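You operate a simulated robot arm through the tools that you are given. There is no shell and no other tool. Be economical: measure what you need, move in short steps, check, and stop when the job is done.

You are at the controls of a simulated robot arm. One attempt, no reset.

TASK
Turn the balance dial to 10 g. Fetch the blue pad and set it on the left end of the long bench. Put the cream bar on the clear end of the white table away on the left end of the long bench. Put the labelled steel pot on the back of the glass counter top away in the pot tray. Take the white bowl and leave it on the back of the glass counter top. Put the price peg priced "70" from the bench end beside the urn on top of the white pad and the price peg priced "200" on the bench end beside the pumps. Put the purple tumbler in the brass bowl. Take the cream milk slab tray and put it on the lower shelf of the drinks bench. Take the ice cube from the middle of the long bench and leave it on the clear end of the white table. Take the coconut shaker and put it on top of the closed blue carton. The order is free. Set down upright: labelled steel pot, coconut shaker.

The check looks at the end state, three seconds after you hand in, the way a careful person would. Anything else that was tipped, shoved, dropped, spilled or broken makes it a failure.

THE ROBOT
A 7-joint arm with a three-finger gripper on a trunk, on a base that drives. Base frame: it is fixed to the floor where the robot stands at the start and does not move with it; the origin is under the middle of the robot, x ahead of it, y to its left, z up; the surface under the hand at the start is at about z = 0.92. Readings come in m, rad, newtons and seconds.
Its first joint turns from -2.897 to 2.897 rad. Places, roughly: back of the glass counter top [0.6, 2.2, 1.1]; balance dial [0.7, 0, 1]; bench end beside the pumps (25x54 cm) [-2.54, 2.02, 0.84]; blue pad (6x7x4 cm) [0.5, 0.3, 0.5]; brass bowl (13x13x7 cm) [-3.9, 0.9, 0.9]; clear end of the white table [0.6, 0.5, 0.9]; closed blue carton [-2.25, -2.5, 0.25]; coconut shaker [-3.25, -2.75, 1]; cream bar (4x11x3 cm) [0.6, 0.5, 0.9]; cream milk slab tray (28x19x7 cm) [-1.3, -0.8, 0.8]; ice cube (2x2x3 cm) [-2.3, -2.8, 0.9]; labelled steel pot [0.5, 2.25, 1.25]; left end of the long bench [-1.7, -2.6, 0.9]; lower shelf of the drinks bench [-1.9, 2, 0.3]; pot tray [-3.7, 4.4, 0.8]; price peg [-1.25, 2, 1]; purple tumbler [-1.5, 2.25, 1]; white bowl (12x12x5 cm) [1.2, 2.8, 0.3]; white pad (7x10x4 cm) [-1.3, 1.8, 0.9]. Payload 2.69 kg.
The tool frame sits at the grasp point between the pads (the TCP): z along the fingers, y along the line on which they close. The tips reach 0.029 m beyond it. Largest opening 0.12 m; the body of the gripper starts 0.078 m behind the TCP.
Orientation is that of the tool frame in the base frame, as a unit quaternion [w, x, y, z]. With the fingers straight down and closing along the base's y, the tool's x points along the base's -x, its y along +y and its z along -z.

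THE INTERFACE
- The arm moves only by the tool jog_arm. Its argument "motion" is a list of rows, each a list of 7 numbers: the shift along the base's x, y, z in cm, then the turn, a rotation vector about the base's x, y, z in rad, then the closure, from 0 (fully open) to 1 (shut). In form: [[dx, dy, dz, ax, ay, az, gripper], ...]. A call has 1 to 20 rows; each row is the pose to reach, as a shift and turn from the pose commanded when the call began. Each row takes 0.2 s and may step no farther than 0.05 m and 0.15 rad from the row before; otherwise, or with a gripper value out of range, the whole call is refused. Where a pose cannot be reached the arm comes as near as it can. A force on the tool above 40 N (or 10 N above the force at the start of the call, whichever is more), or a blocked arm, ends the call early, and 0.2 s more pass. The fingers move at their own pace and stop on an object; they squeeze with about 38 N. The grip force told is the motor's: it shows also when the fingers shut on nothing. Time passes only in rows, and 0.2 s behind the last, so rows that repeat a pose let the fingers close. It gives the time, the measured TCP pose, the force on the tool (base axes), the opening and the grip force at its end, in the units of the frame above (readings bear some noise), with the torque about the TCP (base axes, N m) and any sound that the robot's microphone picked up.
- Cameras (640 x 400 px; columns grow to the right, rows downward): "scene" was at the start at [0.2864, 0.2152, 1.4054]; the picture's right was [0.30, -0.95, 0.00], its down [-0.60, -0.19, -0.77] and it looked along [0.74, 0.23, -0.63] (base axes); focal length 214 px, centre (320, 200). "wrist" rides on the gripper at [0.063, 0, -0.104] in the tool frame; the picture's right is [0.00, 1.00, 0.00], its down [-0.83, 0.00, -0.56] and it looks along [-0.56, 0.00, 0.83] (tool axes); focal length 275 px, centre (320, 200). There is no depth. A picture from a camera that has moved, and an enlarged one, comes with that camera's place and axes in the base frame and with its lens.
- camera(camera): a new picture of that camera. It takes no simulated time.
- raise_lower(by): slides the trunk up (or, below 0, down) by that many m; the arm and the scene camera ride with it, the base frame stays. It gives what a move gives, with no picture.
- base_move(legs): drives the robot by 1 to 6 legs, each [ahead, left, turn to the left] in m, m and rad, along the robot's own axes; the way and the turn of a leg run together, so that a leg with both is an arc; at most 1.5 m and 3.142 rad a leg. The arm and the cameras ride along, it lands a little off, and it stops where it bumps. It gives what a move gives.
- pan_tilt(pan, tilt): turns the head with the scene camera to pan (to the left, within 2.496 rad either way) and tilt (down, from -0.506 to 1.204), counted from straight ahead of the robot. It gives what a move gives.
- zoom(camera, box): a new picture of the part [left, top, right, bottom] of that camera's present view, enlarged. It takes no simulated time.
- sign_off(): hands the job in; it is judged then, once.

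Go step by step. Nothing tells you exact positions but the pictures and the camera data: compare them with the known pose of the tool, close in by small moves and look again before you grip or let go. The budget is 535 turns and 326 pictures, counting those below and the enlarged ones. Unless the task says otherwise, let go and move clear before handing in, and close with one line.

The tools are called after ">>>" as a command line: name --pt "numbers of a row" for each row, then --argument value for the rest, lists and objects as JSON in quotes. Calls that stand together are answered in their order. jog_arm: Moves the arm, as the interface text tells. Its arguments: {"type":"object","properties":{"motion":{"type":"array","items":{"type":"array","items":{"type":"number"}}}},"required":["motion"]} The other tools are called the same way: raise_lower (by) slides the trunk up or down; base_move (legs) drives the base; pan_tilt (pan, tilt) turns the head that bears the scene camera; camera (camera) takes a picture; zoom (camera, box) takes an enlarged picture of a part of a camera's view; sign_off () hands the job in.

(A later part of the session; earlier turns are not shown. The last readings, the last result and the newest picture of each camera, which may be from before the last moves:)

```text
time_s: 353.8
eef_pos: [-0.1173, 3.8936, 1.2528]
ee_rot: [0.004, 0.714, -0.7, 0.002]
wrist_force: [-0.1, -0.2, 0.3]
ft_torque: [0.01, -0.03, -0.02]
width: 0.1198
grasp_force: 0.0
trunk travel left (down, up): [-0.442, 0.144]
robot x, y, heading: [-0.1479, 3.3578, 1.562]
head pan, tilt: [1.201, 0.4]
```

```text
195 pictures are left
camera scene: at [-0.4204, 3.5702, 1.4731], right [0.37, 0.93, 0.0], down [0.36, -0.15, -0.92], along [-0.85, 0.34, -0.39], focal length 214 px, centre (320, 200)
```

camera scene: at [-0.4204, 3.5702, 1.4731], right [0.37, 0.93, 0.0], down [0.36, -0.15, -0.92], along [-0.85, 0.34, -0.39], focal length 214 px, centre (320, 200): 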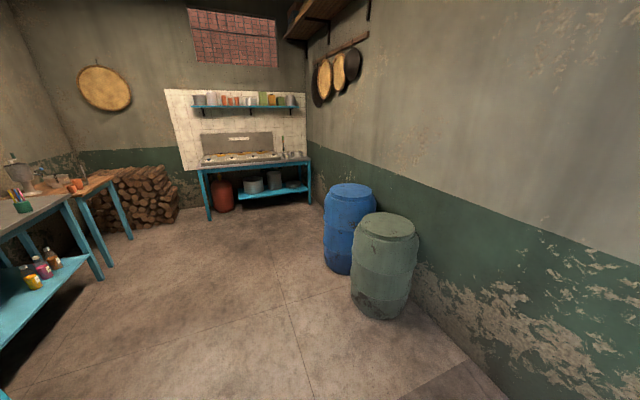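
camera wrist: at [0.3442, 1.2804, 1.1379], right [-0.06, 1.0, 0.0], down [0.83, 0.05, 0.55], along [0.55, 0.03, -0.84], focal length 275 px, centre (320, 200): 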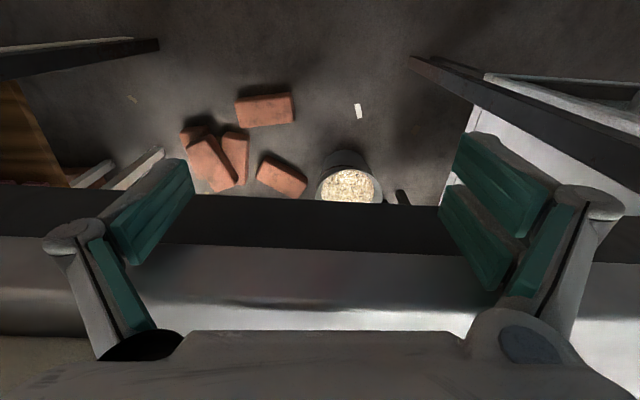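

A second room: drinks bench along its left wall, stove with trays at the far end. I turn in and look at the drinks bench.

>>> base_move --legs '[[0, 0, 1.575], [1.3, 0, 0], [0, 0, 1.571]]'

>>> pan_tilt --pan 0.0 --tilt 0.5

>>> camera --camera "scene"

```text
time_s: 367.9
eef_pos: [-1.4679, 2.8507, 1.2519]
ee_rot: [-0.002, 0.707, 0.707, 0.004]
wrist_force: [-0.1, 0.0, -0.3]
ft_torque: [0.02, 0.01, 0.04]
width: 0.1201
grasp_force: 0.0
trunk travel left (down, up): [-0.442, 0.144]
robot x, y, heading: [-1.4283, 3.3845, -1.597]
head pan, tilt: [1.201, 0.4]
```

```text
time_s: 369.3
eef_pos: [-1.4676, 2.8516, 1.2521]
ee_rot: [-0.003, 0.707, 0.707, 0.004]
wrist_force: [0.6, -0.1, -0.3]
ft_torque: [0.0, 0.03, 0.02]
width: 0.1201
grasp_force: 0.1
trunk travel left (down, up): [-0.442, 0.144]
robot x, y, heading: [-1.428, 3.3807, -1.605]
head pan, tilt: [0.0, 0.499]
```

```text
194 pictures are left
camera scene: at [-1.2463, 3.1117, 1.4639], right [-1.0, 0.03, 0.0], down [0.02, 0.48, -0.88], along [-0.03, -0.88, -0.48], focal length 214 px, centre (320, 200)
```

scene: 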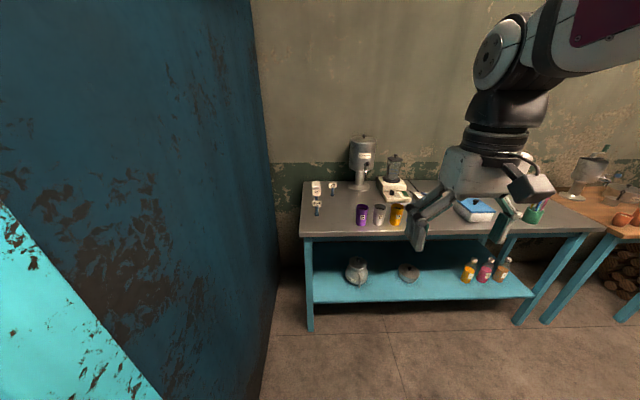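

>>> zoom --camera "scene" --box '[290, 120, 450, 240]'

>>> zoom --camera "scene" --box '[440, 140, 640, 300]'

```text
3.33 times, centred on (370, 180) of scene
camera zoom: at [-1.2463, 3.1117, 1.4639], right [-1.0, 0.03, 0.0], down [0.02, 0.48, -0.88], along [-0.03, -0.88, -0.48], focal length 715 px, centre (153, 267)
```

zoom: 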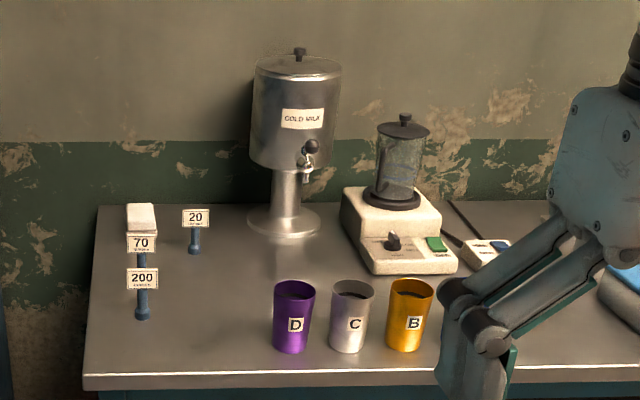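

```text
2.50 times, centred on (540, 220) of scene
camera zoom: at [-1.2463, 3.1117, 1.4639], right [-1.0, 0.03, 0.0], down [0.02, 0.48, -0.88], along [-0.03, -0.88, -0.48], focal length 536 px, centre (-230, 150)
```

zoom: 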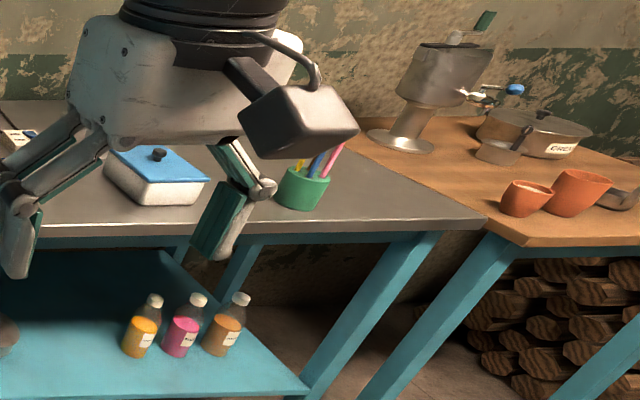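

I can see pegs 70, 200 and 20, the white pad behind "70", and the tumblers. I move closer to the bench's left end.

>>> base_move --legs '[[0.45, 0, 0.03]]'

>>> jog_arm --pt "2 -4 -1 0 0 0 0" --pt "4 -8 -2 0 0 0 0" --pt "6 -12 -3 0 0 0 0" --pt "8 -16 -4 0 0 0 0" --pt "10 -20 -5 0 0 0 0" --pt "12 -24 -5 0 0 0 0" --pt "14 -24 -5 0 0 0 0"

>>> camera --camera "wrist"

>>> pan_tilt --pan 0.3 --tilt 0.6

>>> camera --camera "scene"

```text
time_s: 372.0
eef_pos: [-1.4634, 2.3982, 1.2522]
ee_rot: [-0.002, 0.697, 0.717, 0.004]
wrist_force: [0.0, -0.5, 0.5]
ft_torque: [-0.02, -0.01, -0.03]
width: 0.1201
grasp_force: 0.1
trunk travel left (down, up): [-0.442, 0.144]
robot x, y, heading: [-1.4356, 2.9311, -1.573]
head pan, tilt: [0.0, 0.499]
```

```text
time_s: 373.6
eef_pos: [-1.3217, 2.1564, 1.2027]
ee_rot: [-0.002, 0.698, 0.716, 0.004]
wrist_force: [-1.0, -0.2, -0.7]
ft_torque: [-0.01, -0.03, -0.02]
width: 0.1199
grasp_force: 0.0
trunk travel left (down, up): [-0.442, 0.144]
robot x, y, heading: [-1.439, 2.9349, -1.581]
head pan, tilt: [0.0, 0.499]
```

```text
191 pictures are left
camera wrist: at [-1.3235, 2.2192, 1.307], right [1.0, 0.03, 0.0], down [0.03, -0.84, 0.55], along [0.02, -0.55, -0.84], focal length 275 px, centre (320, 200)
```

wrist: 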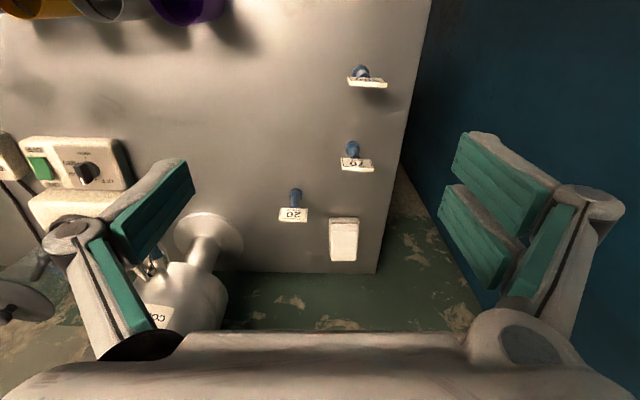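

```text
time_s: 374.4
eef_pos: [-1.3222, 2.1575, 1.2021]
ee_rot: [-0.002, 0.697, 0.717, 0.003]
wrist_force: [-0.2, -0.6, -0.1]
ft_torque: [-0.01, -0.01, 0.01]
width: 0.12
grasp_force: 0.0
trunk travel left (down, up): [-0.442, 0.144]
robot x, y, heading: [-1.439, 2.9327, -1.574]
head pan, tilt: [0.3, 0.6]
```

```text
190 pictures are left
camera scene: at [-1.2216, 2.6704, 1.4549], right [-0.96, -0.29, 0.0], down [-0.16, 0.54, -0.83], along [0.24, -0.79, -0.56], focal length 214 px, centre (320, 200)
```

scene: 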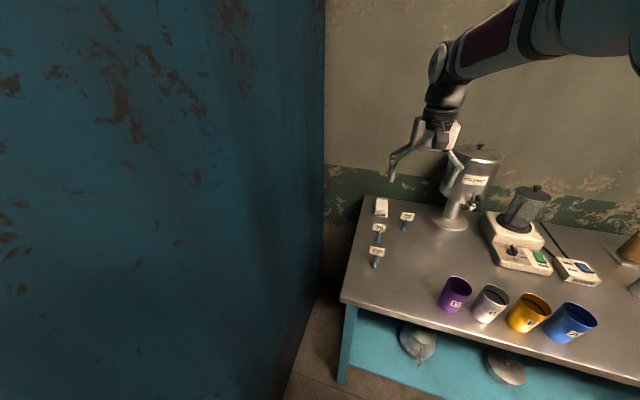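

>>> zoom --camera "scene" --box '[340, 180, 440, 280]'

>>> zoom --camera "wrist" --box '[260, 50, 420, 270]'

```text
4.00 times, centred on (390, 230) of scene
camera zoom: at [-1.2216, 2.6704, 1.4549], right [-0.96, -0.29, 0.0], down [-0.16, 0.54, -0.83], along [0.24, -0.79, -0.56], focal length 858 px, centre (40, 80)
```

zoom: 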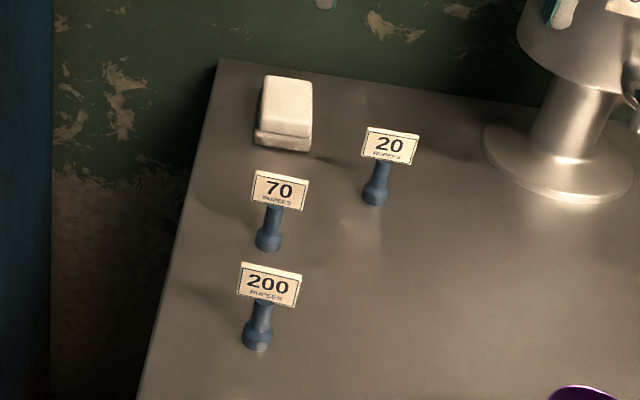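

```text
1.82 times, centred on (340, 160) of wrist
camera zoom: at [-1.3233, 2.2196, 1.3071], right [1.0, 0.03, 0.0], down [0.03, -0.84, 0.55], along [0.02, -0.55, -0.84], focal length 500 px, centre (284, 273)
```

zoom: 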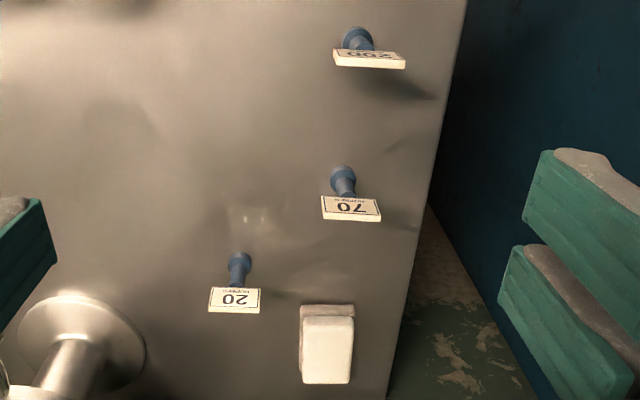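

Peg 70 ≈ (-1.260, 2.04), peg 200 ≈ (-1.261, 2.157), pad ≈ (-1.262, 1.838). I drive a bit closer, rotate the hand 90° and go over peg 70.

>>> base_move --legs '[[0.2, 0, 0]]'

>>> jog_arm --pt "0 2 0 0 0 0.15 0" --pt "0 4 0 0 0 0.3 0" --pt "0 5 0 0 0 0.45 0" --pt "1 6 0 0 0 0.6 0" --pt "2 7 0 0 0 0.75 0.2" --pt "3 8 0 0 0 0.9 0.4" --pt "4 8 -2 0 0 1.05 0.6" --pt "5 8 -4 0 0 1.2 0.65" --pt "6 8 -6 0 0 1.35 0.65" --pt "6 8 -8 0 0 1.5 0.65" --pt "6 8 -10 0 0 1.595 0.65" --pt "6 8 -10 0 0 1.595 0.65"

>>> camera --camera "wrist"

```text
time_s: 376.1
eef_pos: [-1.3205, 1.9506, 1.2012]
ee_rot: [-0.002, 0.697, 0.717, 0.003]
wrist_force: [-0.1, 0.2, 0.8]
ft_torque: [0.03, -0.03, 0.0]
width: 0.1203
grasp_force: 0.0
trunk travel left (down, up): [-0.442, 0.144]
robot x, y, heading: [-1.4355, 2.7301, -1.575]
head pan, tilt: [0.3, 0.6]
```

```text
time_s: 378.6
eef_pos: [-1.2583, 2.0298, 1.1017]
ee_rot: [-0.004, -0.028, 1.0, 0.001]
wrist_force: [0.4, 0.5, -0.3]
ft_torque: [0.0, 0.0, -0.02]
width: 0.0421
grasp_force: 0.0
trunk travel left (down, up): [-0.442, 0.144]
robot x, y, heading: [-1.4375, 2.7283, -1.57]
head pan, tilt: [0.3, 0.6]
```

```text
187 pictures are left
camera wrist: at [-1.3208, 2.0269, 1.2062], right [-0.06, 1.0, 0.0], down [0.83, 0.05, 0.55], along [0.55, 0.03, -0.84], focal length 275 px, centre (320, 200)
```

wrist: 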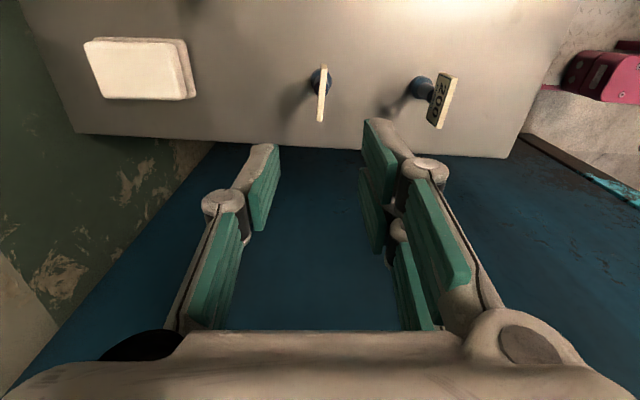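

Aligned over peg 70. Descend and pinch its card.

>>> jog_arm --pt "0 0.1 -4 0 0 0 0.65" --pt "0 0.1 -8 0 0 0 0.65" --pt "0 0.1 -12 0 0 0 0.65" --pt "0 0.1 -12 0 0 0 0.65"

>>> camera --camera "wrist"

>>> zoom --camera "scene" --box '[340, 160, 480, 280]'

```text
time_s: 379.6
eef_pos: [-1.2601, 2.0309, 0.9843]
ee_rot: [-0.004, -0.027, 1.0, 0.0]
wrist_force: [-0.2, -0.6, -0.2]
ft_torque: [-0.02, 0.0, 0.0]
width: 0.0419
grasp_force: 0.0
trunk travel left (down, up): [-0.442, 0.144]
robot x, y, heading: [-1.4345, 2.7277, -1.569]
head pan, tilt: [0.3, 0.6]
```

```text
186 pictures are left
camera wrist: at [-1.3209, 2.0286, 1.0884], right [-0.06, 1.0, 0.0], down [0.83, 0.05, 0.55], along [0.55, 0.03, -0.84], focal length 275 px, centre (320, 200)
```

wrist: 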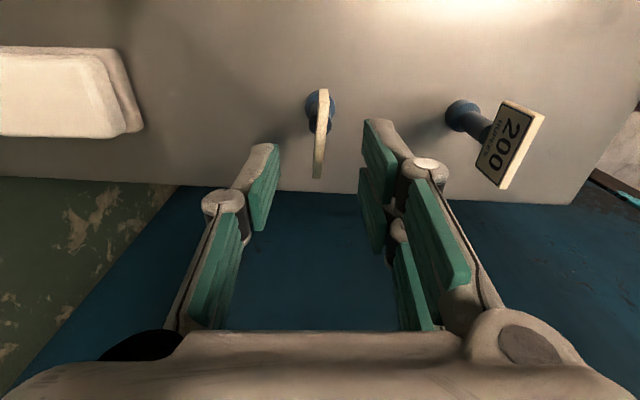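

```text
3.33 times, centred on (410, 220) of scene
camera zoom: at [-1.2214, 2.4648, 1.4549], right [-0.96, -0.29, 0.0], down [-0.17, 0.54, -0.83], along [0.24, -0.79, -0.56], focal length 715 px, centre (20, 133)
```

zoom: 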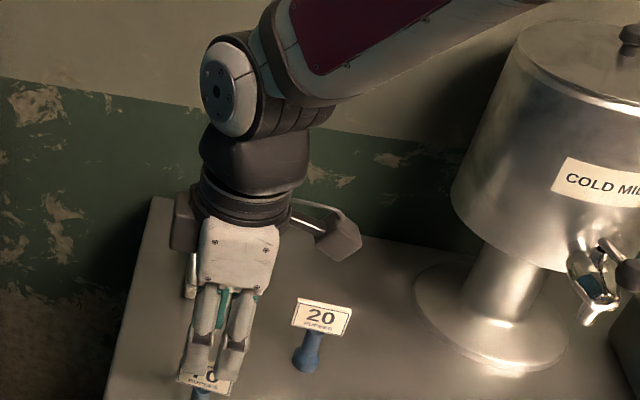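

>>> jog_arm --pt "0 0 -2 0 0 0 0.65" --pt "0 0 -4.2 0 0 0 0.65" --pt "0 0 -4.2 0 0 0 0.9" --pt "0 0 -4.2 0 0 0 1" --pt "0 0 -4.2 0 0 0 1" --pt "0 0 -2 0 0 0 1" --pt "0 0 2 0 0 0 1" --pt "0 0 5 0 0 0 1" --pt "0 0 8 0 0 0 1" --pt "0 0 8 0 0 0 1"

>>> camera --camera "wrist"

>>> zoom --camera "scene" --box '[340, 130, 480, 280]'

```text
time_s: 381.9
eef_pos: [-1.259, 2.0309, 1.0643]
ee_rot: [-0.004, -0.027, 1.0, 0.001]
wrist_force: [0.3, 0.9, -0.5]
ft_torque: [0.02, 0.02, -0.03]
width: 0.006
grasp_force: 33.8
trunk travel left (down, up): [-0.442, 0.144]
robot x, y, heading: [-1.44, 2.7238, -1.57]
head pan, tilt: [0.3, 0.6]
```

```text
184 pictures are left
camera wrist: at [-1.3216, 2.0281, 1.1684], right [-0.06, 1.0, 0.0], down [0.83, 0.05, 0.55], along [0.55, 0.03, -0.84], focal length 275 px, centre (320, 200)
```

wrist: 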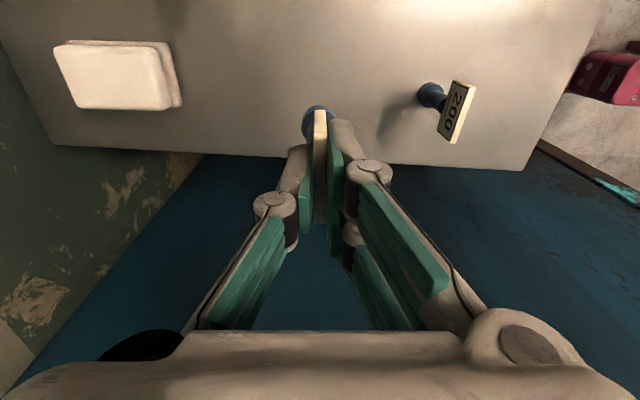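

```text
2.67 times, centred on (410, 205) of scene
camera zoom: at [-1.2214, 2.4646, 1.4548], right [-0.96, -0.29, 0.0], down [-0.17, 0.54, -0.83], along [0.24, -0.79, -0.56], focal length 572 px, centre (80, 187)
```

zoom: 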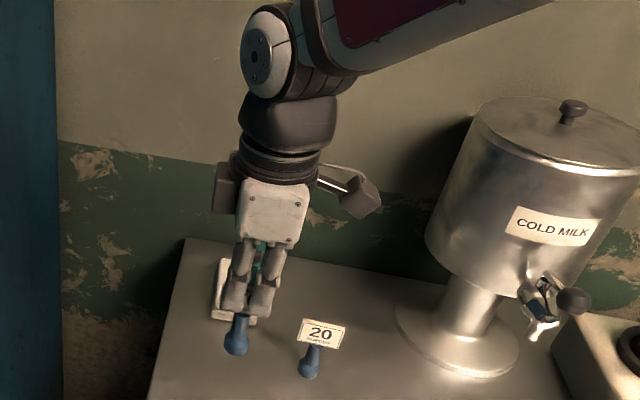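

Peg 70 held upright. Move over the white pad and lower.

>>> jog_arm --pt "0 -4 0 0 0 0 1" --pt "0 -8 0 0 0 0 1" --pt "0 -12 0 0 0 0 1" --pt "0 -16 0 0 0 0 1" --pt "-0.2 -19.3 0 0 0 0 1" --pt "-0.2 -19.3 -3 0 0 0 1" --pt "-0.2 -19.3 -6 0 0 0 1" --pt "-0.2 -19.3 -6.8 0 0 0 1" --pt "-0.2 -19.3 -6.8 0 0 0 1"

>>> camera --camera "wrist"

>>> zoom --camera "scene" --box '[340, 130, 480, 280]'

```text
time_s: 383.9
eef_pos: [-1.2601, 1.839, 0.9933]
ee_rot: [-0.005, -0.027, 1.0, 0.001]
wrist_force: [0.4, -0.3, -0.7]
ft_torque: [-0.03, 0.0, -0.01]
width: 0.0058
grasp_force: 34.2
trunk travel left (down, up): [-0.442, 0.144]
robot x, y, heading: [-1.4404, 2.7272, -1.576]
head pan, tilt: [0.3, 0.6]
```

```text
182 pictures are left
camera wrist: at [-1.3216, 1.8352, 1.0996], right [-0.06, 1.0, 0.0], down [0.83, 0.05, 0.55], along [0.55, 0.03, -0.84], focal length 275 px, centre (320, 200)
```

wrist: 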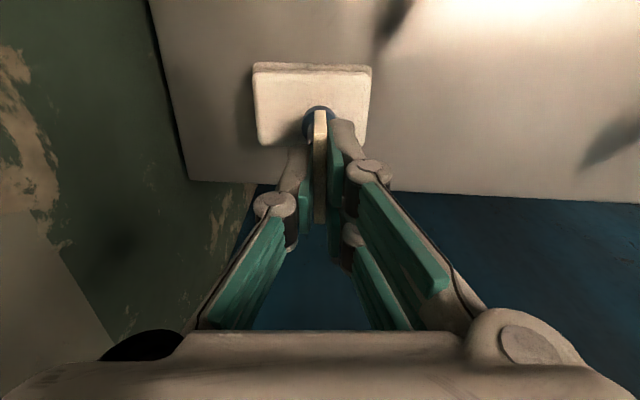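

```text
2.67 times, centred on (410, 205) of scene
camera zoom: at [-1.2214, 2.4646, 1.4548], right [-0.96, -0.29, 0.0], down [-0.17, 0.54, -0.83], along [0.24, -0.79, -0.56], focal length 572 px, centre (80, 187)
```

zoom: 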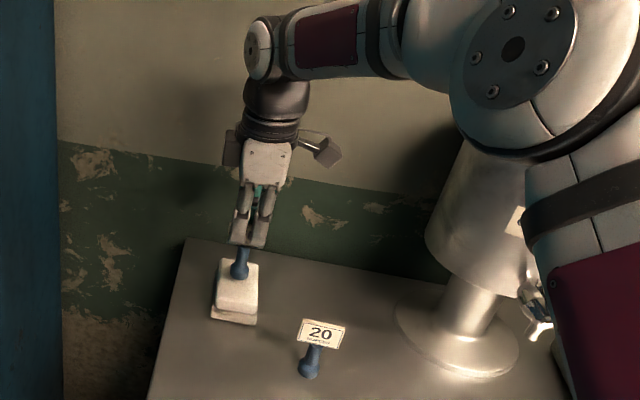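

>>> jog_arm --pt "-0.2 0 -0.3 0 0 0 1" --pt "-0.2 0 -0.6 0 0 0 1" --pt "-0.2 0 -0.9 0 0 0 1" --pt "-0.2 0 -1.2 0 0 0 1" --pt "-0.2 0 -1.5 0 0 0 1" --pt "-0.2 0 -1.8 0 0 0 1"

```text
time_s: 385.2
eef_pos: [-1.264, 1.8393, 0.9786]
ee_rot: [-0.004, -0.027, 1.0, -0.002]
wrist_force: [-0.9, 0.4, 19.5]
ft_torque: [0.02, 0.05, -0.01]
width: 0.0061
grasp_force: 33.2
trunk travel left (down, up): [-0.442, 0.144]
robot x, y, heading: [-1.4364, 2.7252, -1.573]
head pan, tilt: [0.3, 0.6]
```

Contact. Relax slightly, open and rise.

>>> jog_arm --pt "0 0 0.3 0 0 0 1" --pt "0 0 0.3 0 0 0 0.85" --pt "0 0 0.3 0 0 0 0.65" --pt "0 0 0.3 0 0 0 0.65" --pt "0 0 3 0 0 0 0.65" --pt "0 0 7 0 0 0 0.65" --pt "0 4 10 0 0 0 0.65" --pt "0 8 11 0 0 0 0.65" --pt "0 12 12 0 0 0 0.65" --pt "0 16 12 0 0 0 0.65" --pt "0 16 12 0 0 0 0.65"

>>> camera --camera "wrist"

>>> zoom --camera "scene" --box '[340, 130, 480, 280]'

```text
time_s: 387.6
eef_pos: [-1.2643, 2.0007, 1.0961]
ee_rot: [-0.004, -0.027, 1.0, 0.001]
wrist_force: [0.1, -0.5, -0.2]
ft_torque: [-0.01, -0.02, -0.02]
width: 0.042
grasp_force: 0.1
trunk travel left (down, up): [-0.442, 0.144]
robot x, y, heading: [-1.4367, 2.7235, -1.575]
head pan, tilt: [0.3, 0.6]
```

```text
180 pictures are left
camera wrist: at [-1.3249, 1.9974, 1.2017], right [-0.06, 1.0, 0.0], down [0.83, 0.05, 0.55], along [0.55, 0.03, -0.84], focal length 275 px, centre (320, 200)
```

wrist: 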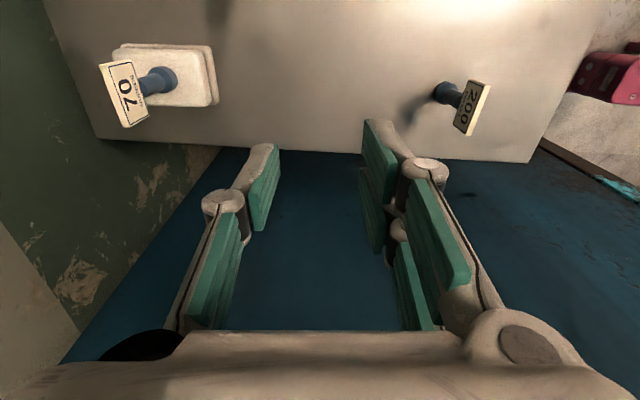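

```text
2.67 times, centred on (410, 205) of scene
camera zoom: at [-1.2214, 2.4646, 1.4548], right [-0.96, -0.29, 0.0], down [-0.17, 0.54, -0.83], along [0.24, -0.79, -0.56], focal length 572 px, centre (80, 187)
```

zoom: 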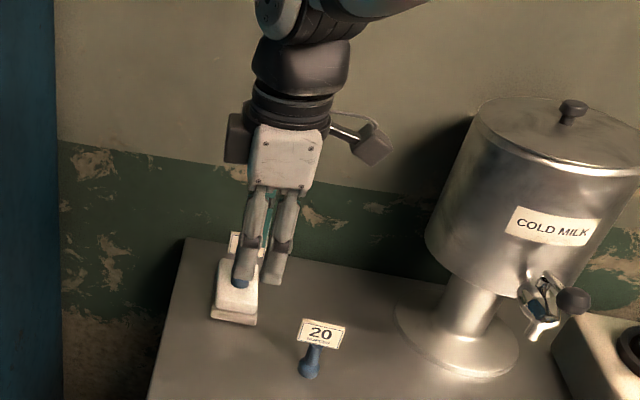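

Peg 70 stands on the pad. Now over peg 200 at (-1.262, 2.148).

>>> jog_arm --pt "0 4 0 0 0 0 0.65" --pt "0 8 0 0 0 0 0.65" --pt "0.2 12 0 0 0 0 0.65" --pt "0.3 14.7 -3 0 0 0 0.65" --pt "0.3 14.7 -7 0 0 0 0.65" --pt "0.3 14.7 -11 0 0 0 0.65" --pt "0.3 14.7 -11 0 0 0 0.65"

>>> camera --camera "wrist"

```text
time_s: 389.2
eef_pos: [-1.2598, 2.1456, 0.9846]
ee_rot: [-0.004, -0.027, 1.0, 0.001]
wrist_force: [-0.2, 0.0, 0.6]
ft_torque: [-0.02, 0.02, -0.02]
width: 0.0423
grasp_force: 0.1
trunk travel left (down, up): [-0.442, 0.144]
robot x, y, heading: [-1.4375, 2.7251, -1.571]
head pan, tilt: [0.3, 0.6]
```

```text
178 pictures are left
camera wrist: at [-1.3213, 2.1422, 1.0901], right [-0.06, 1.0, 0.0], down [0.83, 0.05, 0.55], along [0.55, 0.03, -0.84], focal length 275 px, centre (320, 200)
```

wrist: 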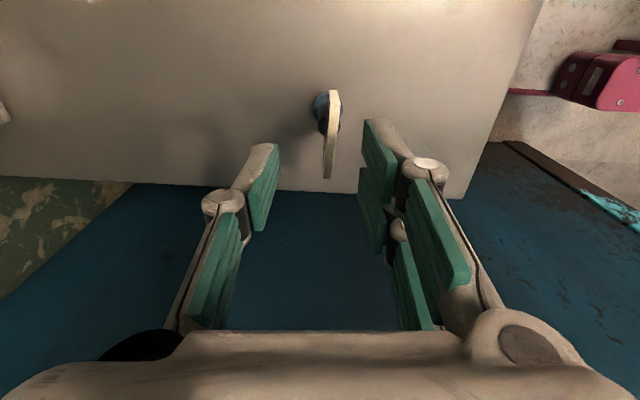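

>>> jog_arm --pt "0 0.6 -2 0 0 0 0.65" --pt "0 0.6 -4.2 0 0 0 0.65" --pt "0 0.6 -4.2 0 0 0 0.9" --pt "0 0.6 -4.2 0 0 0 1" --pt "0 0.6 -4.2 0 0 0 1" --pt "0 0.6 -2 0 0 0 1" --pt "0 0.6 2 0 0 0 1" --pt "0 1 6 0 0 0 1" --pt "0 2 10 0 0 0 1" --pt "-1 4 13 0 0 0 1" --pt "-3 6 16 0 0 0 1" --pt "-6 8 18 0 0 0 1" --pt "-9 10 20 0 0 0 1" --pt "-12 11 22 0 0 0 1" --pt "-15 11 24 0 0 0 1"

>>> camera --camera "wrist"

```text
time_s: 392.4
eef_pos: [-1.4096, 2.2534, 1.2286]
ee_rot: [-0.004, -0.028, 1.0, 0.001]
wrist_force: [0.6, -0.3, -1.0]
ft_torque: [0.01, 0.01, -0.01]
width: 0.006
grasp_force: 33.4
trunk travel left (down, up): [-0.442, 0.144]
robot x, y, heading: [-1.44, 2.7254, -1.575]
head pan, tilt: [0.3, 0.6]
```

```text
177 pictures are left
camera wrist: at [-1.471, 2.2501, 1.3336], right [-0.06, 1.0, 0.0], down [0.83, 0.05, 0.55], along [0.55, 0.03, -0.84], focal length 275 px, centre (320, 200)
```

wrist: 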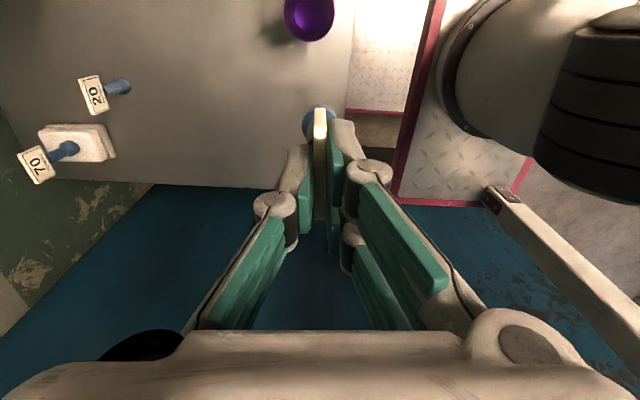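

Peg 200 held. Drive along to the other bench end.

>>> base_move --legs '[[-0.12, 0, 0], [0, -1.0, 0]]'

>>> pan_tilt --pan 0.0 --tilt 0.6

>>> camera --camera "scene"

```text
time_s: 398.4
eef_pos: [-2.3963, 2.3681, 1.2281]
ee_rot: [-0.004, -0.034, 0.999, 0.001]
wrist_force: [0.2, -0.7, -0.9]
ft_torque: [-0.01, 0.0, -0.03]
width: 0.0056
grasp_force: 33.8
trunk travel left (down, up): [-0.442, 0.144]
robot x, y, heading: [-2.4324, 2.8416, -1.558]
head pan, tilt: [0.3, 0.6]
```

```text
time_s: 399.2
eef_pos: [-2.3976, 2.3678, 1.2294]
ee_rot: [-0.004, -0.034, 0.999, 0.001]
wrist_force: [0.7, 0.3, -0.7]
ft_torque: [0.02, -0.02, 0.0]
width: 0.0062
grasp_force: 34.2
trunk travel left (down, up): [-0.442, 0.144]
robot x, y, heading: [-2.4331, 2.8396, -1.556]
head pan, tilt: [0.0, 0.6]
```

```text
176 pictures are left
camera scene: at [-2.2386, 2.5778, 1.4548], right [-1.0, -0.01, 0.0], down [-0.01, 0.56, -0.83], along [0.01, -0.82, -0.56], focal length 214 px, centre (320, 200)
```

scene: 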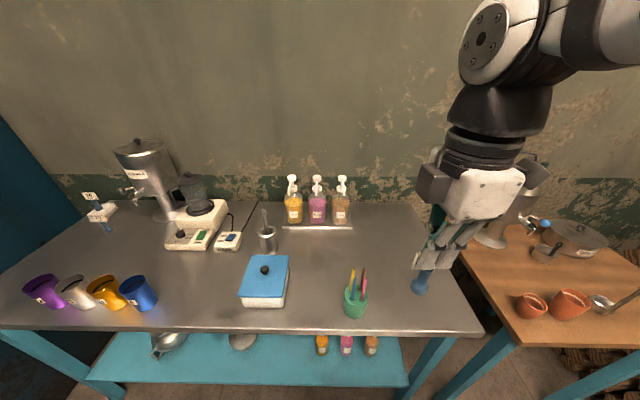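

The bench end right of the pumps is clear. I move to (-2.54, 2.05) and lower.

>>> jog_arm --pt "-2 -4 0 0 0 0 1" --pt "-4 -8 0 0 0 0 1" --pt "-6 -12 0 0 0 0 1" --pt "-8 -16 0 0 0 0 1" --pt "-10 -20 0 0 0 0 1" --pt "-12 -24 0 0 0 0 1" --pt "-14 -28 0 0 0 0 1" --pt "-14.3 -32 -2 0 0 0 1" --pt "-14.3 -32 -6 0 0 0 1" --pt "-14.3 -32 -10 0 0 0 1" --pt "-14.3 -32 -14 0 0 0 1" --pt "-14.3 -32 -18 0 0 0 1" --pt "-14.3 -32 -22 0 0 0 1" --pt "-14.3 -32 -25 0 0 0 1" --pt "-14.3 -32 -27 0 0 0 1" --pt "-14.3 -32 -27 0 0 0 1"

>>> camera --camera "scene"

>>> camera --camera "wrist"

```text
time_s: 402.6
eef_pos: [-2.54, 2.0478, 0.9597]
ee_rot: [-0.004, -0.034, 0.999, 0.001]
wrist_force: [0.9, 0.2, -0.8]
ft_torque: [0.01, -0.01, 0.0]
width: 0.0058
grasp_force: 33.4
trunk travel left (down, up): [-0.442, 0.144]
robot x, y, heading: [-2.4321, 2.842, -1.557]
head pan, tilt: [0.0, 0.6]
```

```text
175 pictures are left
camera scene: at [-2.2387, 2.5778, 1.4548], right [-1.0, -0.01, 0.0], down [-0.01, 0.56, -0.83], along [0.01, -0.82, -0.56], focal length 214 px, centre (320, 200)
```

scene: 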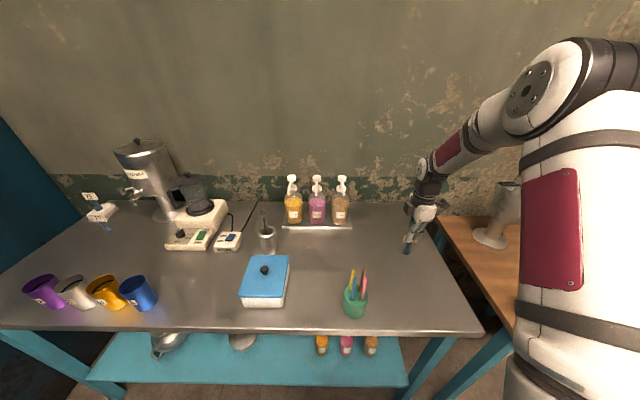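

```text
174 pictures are left
camera wrist: at [-2.6021, 2.0442, 1.0638], right [-0.07, 1.0, 0.0], down [0.83, 0.06, 0.55], along [0.55, 0.04, -0.84], focal length 275 px, centre (320, 200)
```

wrist: 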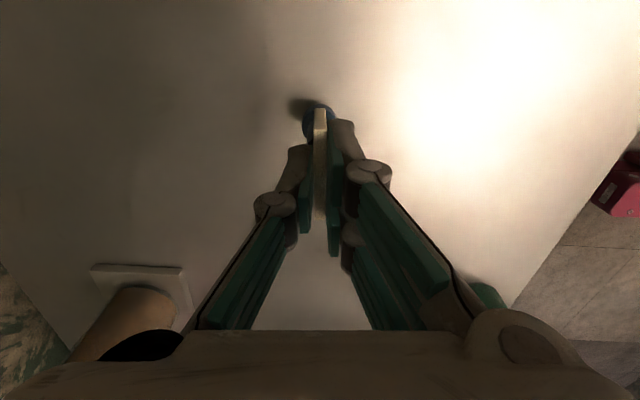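

>>> jog_arm --pt "0 0 -0.6 0 0 0 1" --pt "0 0 -1.0 0 0 0 1" --pt "0 0 -1.4 0 0 0 1" --pt "0 0 -1.7 0 0 0 1" --pt "0 0 -2.0 0 0 0 1" --pt "0 0 -2.3 0 0 0 1" --pt "0 0 -2.6 0 0 0 1"

```text
time_s: 404.2
eef_pos: [-2.5393, 2.0481, 0.9358]
ee_rot: [-0.005, -0.033, 0.999, -0.001]
wrist_force: [-0.4, -1.9, 29.8]
ft_torque: [-0.06, 0.05, 0.02]
width: 0.006
grasp_force: 33.9
trunk travel left (down, up): [-0.442, 0.144]
robot x, y, heading: [-2.4338, 2.8414, -1.557]
head pan, tilt: [0.0, 0.6]
```

>>> jog_arm --pt "0 0 0.3 0 0 0 1" --pt "0 0 0.3 0 0 0 0.85" --pt "0 0 0.3 0 0 0 0.65" --pt "0 0 0.3 0 0 0 0.65" --pt "0 0 3 0 0 0 0.65" --pt "0 0 7 0 0 0 0.65" --pt "0 0 11 0 0 0 0.65" --pt "0 3 14 0 0 -0.15 0.5" --pt "0 6 17 0 0 -0.3 0.3" --pt "0 9 20 0 0 -0.45 0.1" --pt "0 12 23 0 0 -0.6 0" --pt "0 15 26 0 0 -0.75 0" --pt "2 18 28 0 0 -0.9 0" --pt "4 21 28 0 0 -1.05 0" --pt "6 24 28 0 0 -1.2 0" --pt "8 27 28 0 0 -1.35 0" --pt "10 29 28 0 0 -1.5 0" --pt "10 29 28 0 0 -1.56 0"

>>> zoom --camera "scene" --box '[270, 150, 500, 320]'

```text
time_s: 408.1
eef_pos: [-2.4395, 2.3368, 1.2123]
ee_rot: [-0.003, 0.679, 0.734, 0.003]
wrist_force: [-0.5, 0.0, 0.8]
ft_torque: [-0.01, -0.01, 0.02]
width: 0.1199
grasp_force: 0.1
trunk travel left (down, up): [-0.442, 0.144]
robot x, y, heading: [-2.4296, 2.8433, -1.559]
head pan, tilt: [0.0, 0.6]
```

```text
2.35 times, centred on (385, 235) of scene
camera zoom: at [-2.2387, 2.5778, 1.4548], right [-1.0, -0.01, 0.0], down [-0.01, 0.56, -0.83], along [0.01, -0.82, -0.56], focal length 505 px, centre (167, 118)
```

zoom: 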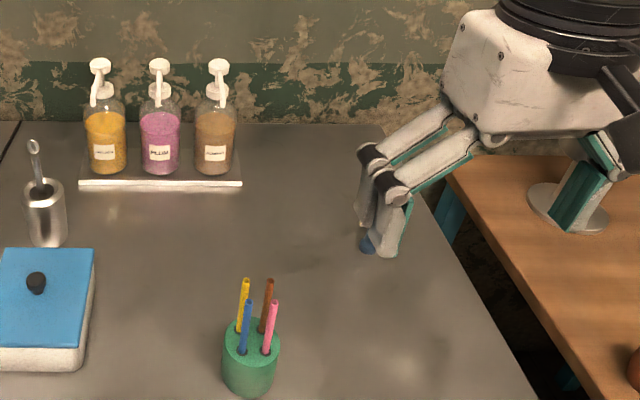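

>>> camera --camera "wrist"

>>> pan_tilt --pan -1.0 --tilt 0.5

>>> camera --camera "scene"

```text
172 pictures are left
camera wrist: at [-2.4441, 2.3999, 1.3169], right [1.0, 0.08, 0.0], down [0.07, -0.83, 0.55], along [0.05, -0.55, -0.84], focal length 275 px, centre (320, 200)
```

wrist: 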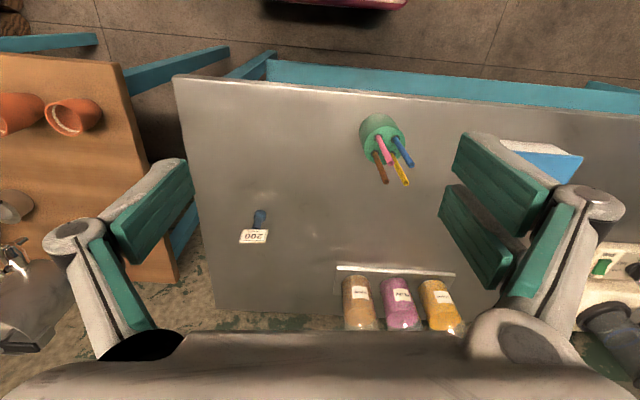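

```text
time_s: 409.3
eef_pos: [-2.4381, 2.3388, 1.2122]
ee_rot: [-0.002, 0.679, 0.734, 0.003]
wrist_force: [-0.3, 1.0, -0.4]
ft_torque: [-0.04, -0.01, -0.03]
width: 0.1198
grasp_force: 0.0
trunk travel left (down, up): [-0.442, 0.144]
robot x, y, heading: [-2.4305, 2.844, -1.558]
head pan, tilt: [-1.0, 0.499]
```

```text
171 pictures are left
camera scene: at [-2.3157, 2.616, 1.4639], right [-0.55, 0.83, 0.0], down [0.4, 0.26, -0.88], along [-0.73, -0.48, -0.48], focal length 214 px, centre (320, 200)
```

scene: 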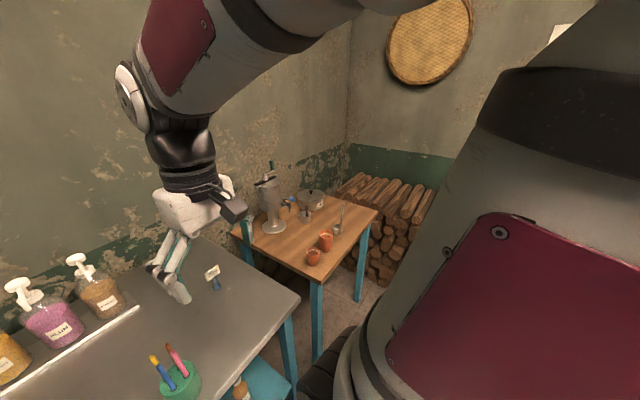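

Peg 200 stands on the bench end. Before fetching the tray, I test in free space whether the hand can be held horizontal at shelf height; turn to the open room first.

>>> base_move --legs '[[-0.35, 0, 0], [0, 0, 3.12]]'

>>> pan_tilt --pan 0.0 --tilt 0.5

>>> camera --camera "scene"

```text
time_s: 418.9
eef_pos: [-2.4248, 3.6911, 1.2122]
ee_rot: [0.003, 0.732, -0.681, 0.002]
wrist_force: [-0.5, 0.2, 0.2]
ft_torque: [0.0, 0.0, -0.01]
width: 0.1202
grasp_force: 0.1
trunk travel left (down, up): [-0.442, 0.144]
robot x, y, heading: [-2.4361, 3.1902, 1.58]
head pan, tilt: [-1.0, 0.499]
```

```text
time_s: 420.2
eef_pos: [-2.4251, 3.6918, 1.2116]
ee_rot: [0.004, 0.733, -0.68, 0.002]
wrist_force: [0.5, 0.0, -0.3]
ft_torque: [-0.02, 0.0, 0.01]
width: 0.1199
grasp_force: 0.1
trunk travel left (down, up): [-0.442, 0.144]
robot x, y, heading: [-2.436, 3.1885, 1.574]
head pan, tilt: [0.0, 0.499]
```

```text
170 pictures are left
camera scene: at [-2.6272, 3.454, 1.4639], right [1.0, 0.01, 0.0], down [0.0, -0.48, -0.88], along [0.0, 0.88, -0.48], focal length 214 px, centre (320, 200)
```

scene: 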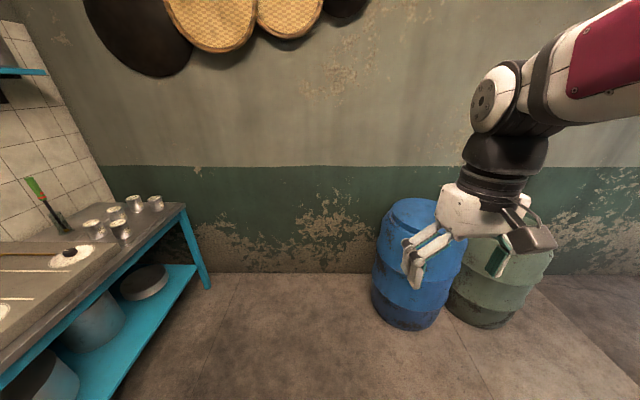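

>>> base_move --legs '[[0, 0, 1.567], [-0.5, 0, 0]]'

>>> raise_lower --by -0.4

>>> jog_arm --pt "-3 0 0 0 0.1 0 0" --pt "-6 0 -1 0 0.2 0 0" --pt "-9 0 -2 0 0.3 0 0" --pt "-12 0 -4 0 0.4 0 0" --pt "-15 0 -6 0 0.5 0 0" --pt "-18 0 -9 0 0.6 0 0" --pt "-21 0 -12 0 0.7 0 0" --pt "-24 0 -15 0 0.7 0 0" --pt "-27 0 -18 0 0.7 0 0" --pt "-30 0 -21 0 0.7 0 0" --pt "-33 0 -24 0 0.75 0 0" --pt "-36 0 -27 0 0.8 0 0" --pt "-39 0 -30 0 0.9 0 0" --pt "-42 0 -33 0 1.0 0 0" --pt "-45 0 -36 0 1.1 0 0" --pt "-48 0 -39 0 1.2 0 0" --pt "-50 0 -42 0 1.3 0 0" --pt "-52 0 -44 0 1.4 0 0" --pt "-54 0 -46 0 1.5 0 0" --pt "-54 0 -46 0 1.571 0 0"

```text
time_s: 427.0
eef_pos: [-2.4343, 3.2022, 1.2117]
ee_rot: [0.0, 0.999, 0.044, 0.004]
wrist_force: [0.8, 0.8, 1.0]
ft_torque: [0.0, 0.03, -0.01]
width: 0.12
grasp_force: 0.0
trunk travel left (down, up): [-0.442, 0.144]
robot x, y, heading: [-1.9323, 3.2015, -3.119]
head pan, tilt: [0.0, 0.499]
```

```text
time_s: 430.9
eef_pos: [-2.4354, 3.204, 0.8129]
ee_rot: [0.001, 0.999, 0.044, 0.004]
wrist_force: [-0.2, -0.9, 0.6]
ft_torque: [0.02, 0.01, 0.04]
width: 0.1199
grasp_force: 0.0
trunk travel left (down, up): [-0.042, 0.544]
robot x, y, heading: [-1.933, 3.1978, -3.127]
head pan, tilt: [0.0, 0.499]
```

```text
time_s: 435.1
eef_pos: [-2.9755, 3.2007, 0.3523]
ee_rot: [-0.032, 0.709, 0.031, -0.704]
wrist_force: [0.1, 0.5, 0.5]
ft_torque: [-0.02, 0.0, -0.02]
width: 0.12
grasp_force: 0.1
out of reach, approached as far as the arm can: row 5, 6, 7, 8, 9
trunk travel left (down, up): [-0.042, 0.544]
robot x, y, heading: [-1.9285, 3.2, -3.12]
head pan, tilt: [0.0, 0.499]
```

Horizontal at z 0.35 works. Now test rolling the hand 90° (fingers one above the other).

>>> jog_arm --pt "0 0 0 0.15 0 0 0" --pt "0 0 0 0.3 0 0 0" --pt "0 0 0 0.45 0 0 0" --pt "0 0 0 0.6 0 0 0" --pt "0 0 0 0.75 0 0 0" --pt "0 0 0 0.9 0 0 0" --pt "0 0 0 1.05 0 0 0" --pt "0 0 0 1.2 0 0 0" --pt "0 0 0 1.35 0 0 0" --pt "0 0 0 1.5 0 0 0" --pt "0 0 0 1.571 0 0 0" --pt "0 0 0 1.571 0 0 0"

>>> camera --camera "scene"

>>> camera --camera "wrist"

```text
time_s: 437.6
eef_pos: [-2.9747, 3.202, 0.3522]
ee_rot: [0.524, -0.48, -0.52, 0.474]
wrist_force: [-0.1, 0.3, 0.5]
ft_torque: [-0.01, 0.0, -0.01]
width: 0.1198
grasp_force: 0.0
trunk travel left (down, up): [-0.042, 0.544]
robot x, y, heading: [-1.9324, 3.2, -3.123]
head pan, tilt: [0.0, 0.499]
```

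```text
169 pictures are left
camera scene: at [-2.3179, 3.0017, 1.0639], right [-0.02, 1.0, 0.0], down [0.48, 0.01, -0.88], along [-0.88, -0.02, -0.48], focal length 214 px, centre (320, 200)
```

scene: 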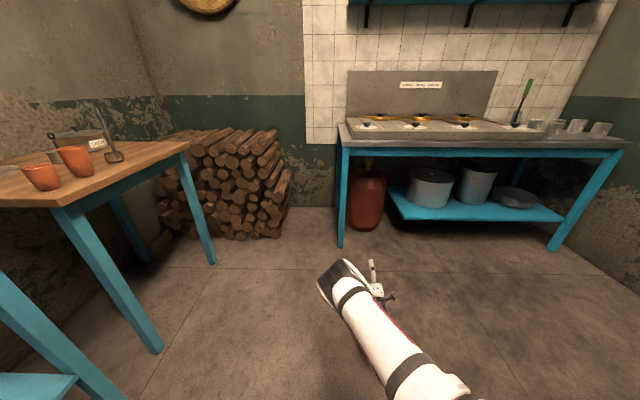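

```text
168 pictures are left
camera wrist: at [-2.8694, 3.2654, 0.3579], right [0.0, 0.09, -1.0], down [0.55, -0.83, -0.08], along [-0.84, -0.55, -0.05], focal length 275 px, centre (320, 200)
```

wrist: 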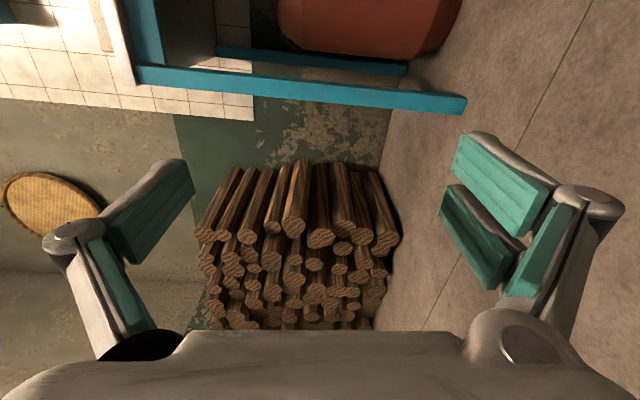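

The roll works too. While low, I look at the drinks bench lower shelf to my left.

>>> pan_tilt --pan 1.45 --tilt 0.6

>>> camera --camera "scene"

```text
time_s: 439.2
eef_pos: [-2.9749, 3.2025, 0.351]
ee_rot: [0.524, -0.48, -0.519, 0.475]
wrist_force: [0.5, 0.3, 0.1]
ft_torque: [-0.02, -0.02, -0.01]
width: 0.1201
grasp_force: 0.1
trunk travel left (down, up): [-0.042, 0.544]
robot x, y, heading: [-1.9299, 3.2049, -3.121]
head pan, tilt: [1.45, 0.6]
```

```text
167 pictures are left
camera scene: at [-2.2357, 2.9157, 1.0548], right [-0.99, 0.1, 0.0], down [0.06, 0.56, -0.83], along [-0.08, -0.82, -0.56], focal length 214 px, centre (320, 200)
```

scene: 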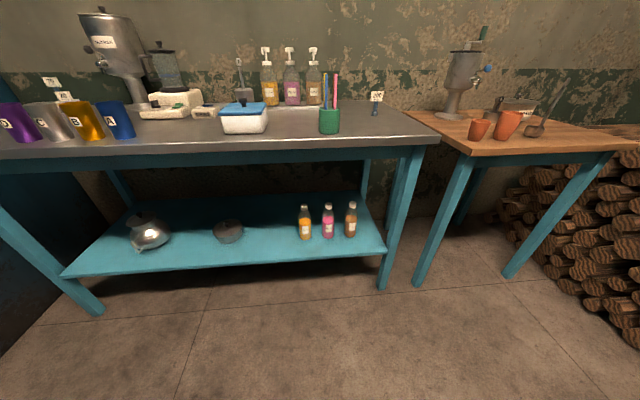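

The gap on the shelf between the lid and the bottles (x -1.955…-2.21) fits the tray lengthwise. Now restore the arm to neutral and go for the purple tumbler.

>>> jog_arm --pt "0 0 0 -0.15 0 0 0" --pt "0 0 0 -0.3 0 0 0" --pt "0 0 0 -0.45 0 0 0" --pt "0 0 0 -0.6 0 0 0" --pt "0 0 0 -0.75 0 0 0" --pt "0 0 0 -0.9 0 0 0" --pt "0 0 0 -1.05 0 0 0" --pt "0 0 0 -1.2 0 0 0" --pt "0 0 0 -1.35 0 0 0" --pt "0 0 0 -1.5 0 0 0" --pt "0 0 0 -1.571 0 0 0"

>>> raise_lower --by 0.4

>>> base_move --legs '[[-0.3, 0, 0]]'

>>> jog_arm --pt "2 0 3 0 0 0 0" --pt "5 0 6 0 0 0 0" --pt "8 0 9 0 0 0 0" --pt "11 0 12 0 0 0 0" --pt "14 0 15 0 0 0 0" --pt "17 0 17 0 0 0 0" --pt "20 0 19 0 0 0 0" --pt "23 0 21 0 0 0 0" --pt "26 0 23 0 0 0 0" --pt "29 0 25 0 0 0 0"

```text
time_s: 441.6
eef_pos: [-2.9748, 3.2027, 0.3521]
ee_rot: [-0.03, 0.709, 0.032, -0.703]
wrist_force: [-0.1, 1.2, 0.3]
ft_torque: [-0.04, -0.02, -0.01]
width: 0.1202
grasp_force: 0.1
trunk travel left (down, up): [-0.042, 0.544]
robot x, y, heading: [-1.9308, 3.2019, -3.124]
head pan, tilt: [1.45, 0.6]
```

```text
time_s: 445.4
eef_pos: [-2.9744, 3.2032, 0.7528]
ee_rot: [-0.031, 0.709, 0.032, -0.703]
wrist_force: [0.0, 0.0, 0.0]
ft_torque: [0.0, 0.01, -0.02]
width: 0.1198
grasp_force: 0.0
trunk travel left (down, up): [-0.442, 0.144]
robot x, y, heading: [-1.9317, 3.1998, -3.121]
head pan, tilt: [1.45, 0.6]
```

```text
time_s: 447.5
eef_pos: [-2.6729, 3.2102, 0.752]
ee_rot: [-0.032, 0.709, 0.031, -0.703]
wrist_force: [0.4, 0.1, -0.2]
ft_torque: [-0.01, 0.0, -0.02]
width: 0.1198
grasp_force: 0.1
trunk travel left (down, up): [-0.442, 0.144]
robot x, y, heading: [-1.6324, 3.2076, -3.121]
head pan, tilt: [1.45, 0.6]
```

```text
time_s: 449.7
eef_pos: [-2.3827, 3.2099, 1.0011]
ee_rot: [-0.031, 0.709, 0.031, -0.703]
wrist_force: [-0.9, 0.1, 0.2]
ft_torque: [0.01, 0.03, 0.01]
width: 0.1199
grasp_force: 0.0
trunk travel left (down, up): [-0.442, 0.144]
robot x, y, heading: [-1.6313, 3.2065, -3.122]
head pan, tilt: [1.45, 0.6]
```

>>> base_move --legs '[[0, 0, 1.55], [0, 0.14, 0]]'

>>> camera --camera "wrist"

>>> pan_tilt --pan 0.0 --tilt 0.7

>>> camera --camera "scene"

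```text
time_s: 454.8
eef_pos: [-1.5024, 2.4556, 1.0022]
ee_rot: [-0.472, -0.483, -0.521, 0.522]
wrist_force: [-0.2, -0.5, -0.3]
ft_torque: [0.0, 0.04, 0.0]
width: 0.12
grasp_force: 0.0
trunk travel left (down, up): [-0.442, 0.144]
robot x, y, heading: [-1.4894, 3.2078, -1.559]
head pan, tilt: [1.45, 0.6]
```

```text
166 pictures are left
camera wrist: at [-1.5063, 2.5609, 0.9399], right [1.0, -0.01, -0.09], down [0.08, 0.55, 0.83], along [0.04, -0.84, 0.55], focal length 275 px, centre (320, 200)
```

wrist: 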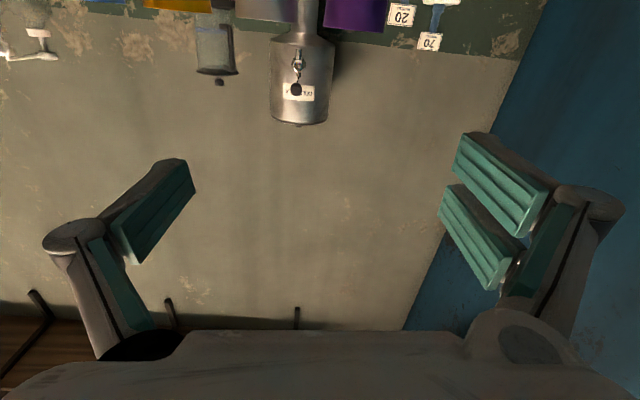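

```text
time_s: 456.4
eef_pos: [-1.5029, 2.4564, 1.0021]
ee_rot: [-0.471, -0.483, -0.521, 0.523]
wrist_force: [0.4, 0.9, 0.3]
ft_torque: [0.02, -0.02, -0.01]
width: 0.12
grasp_force: 0.0
trunk travel left (down, up): [-0.442, 0.144]
robot x, y, heading: [-1.4894, 3.2087, -1.566]
head pan, tilt: [0.0, 0.7]
```

```text
165 pictures are left
camera scene: at [-1.2967, 2.9484, 1.4462], right [-1.0, -0.01, 0.0], down [-0.01, 0.64, -0.76], along [0.01, -0.76, -0.64], focal length 214 px, centre (320, 200)
```

scene: 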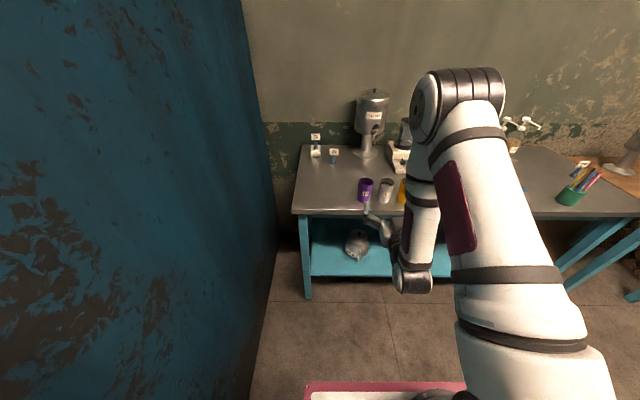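

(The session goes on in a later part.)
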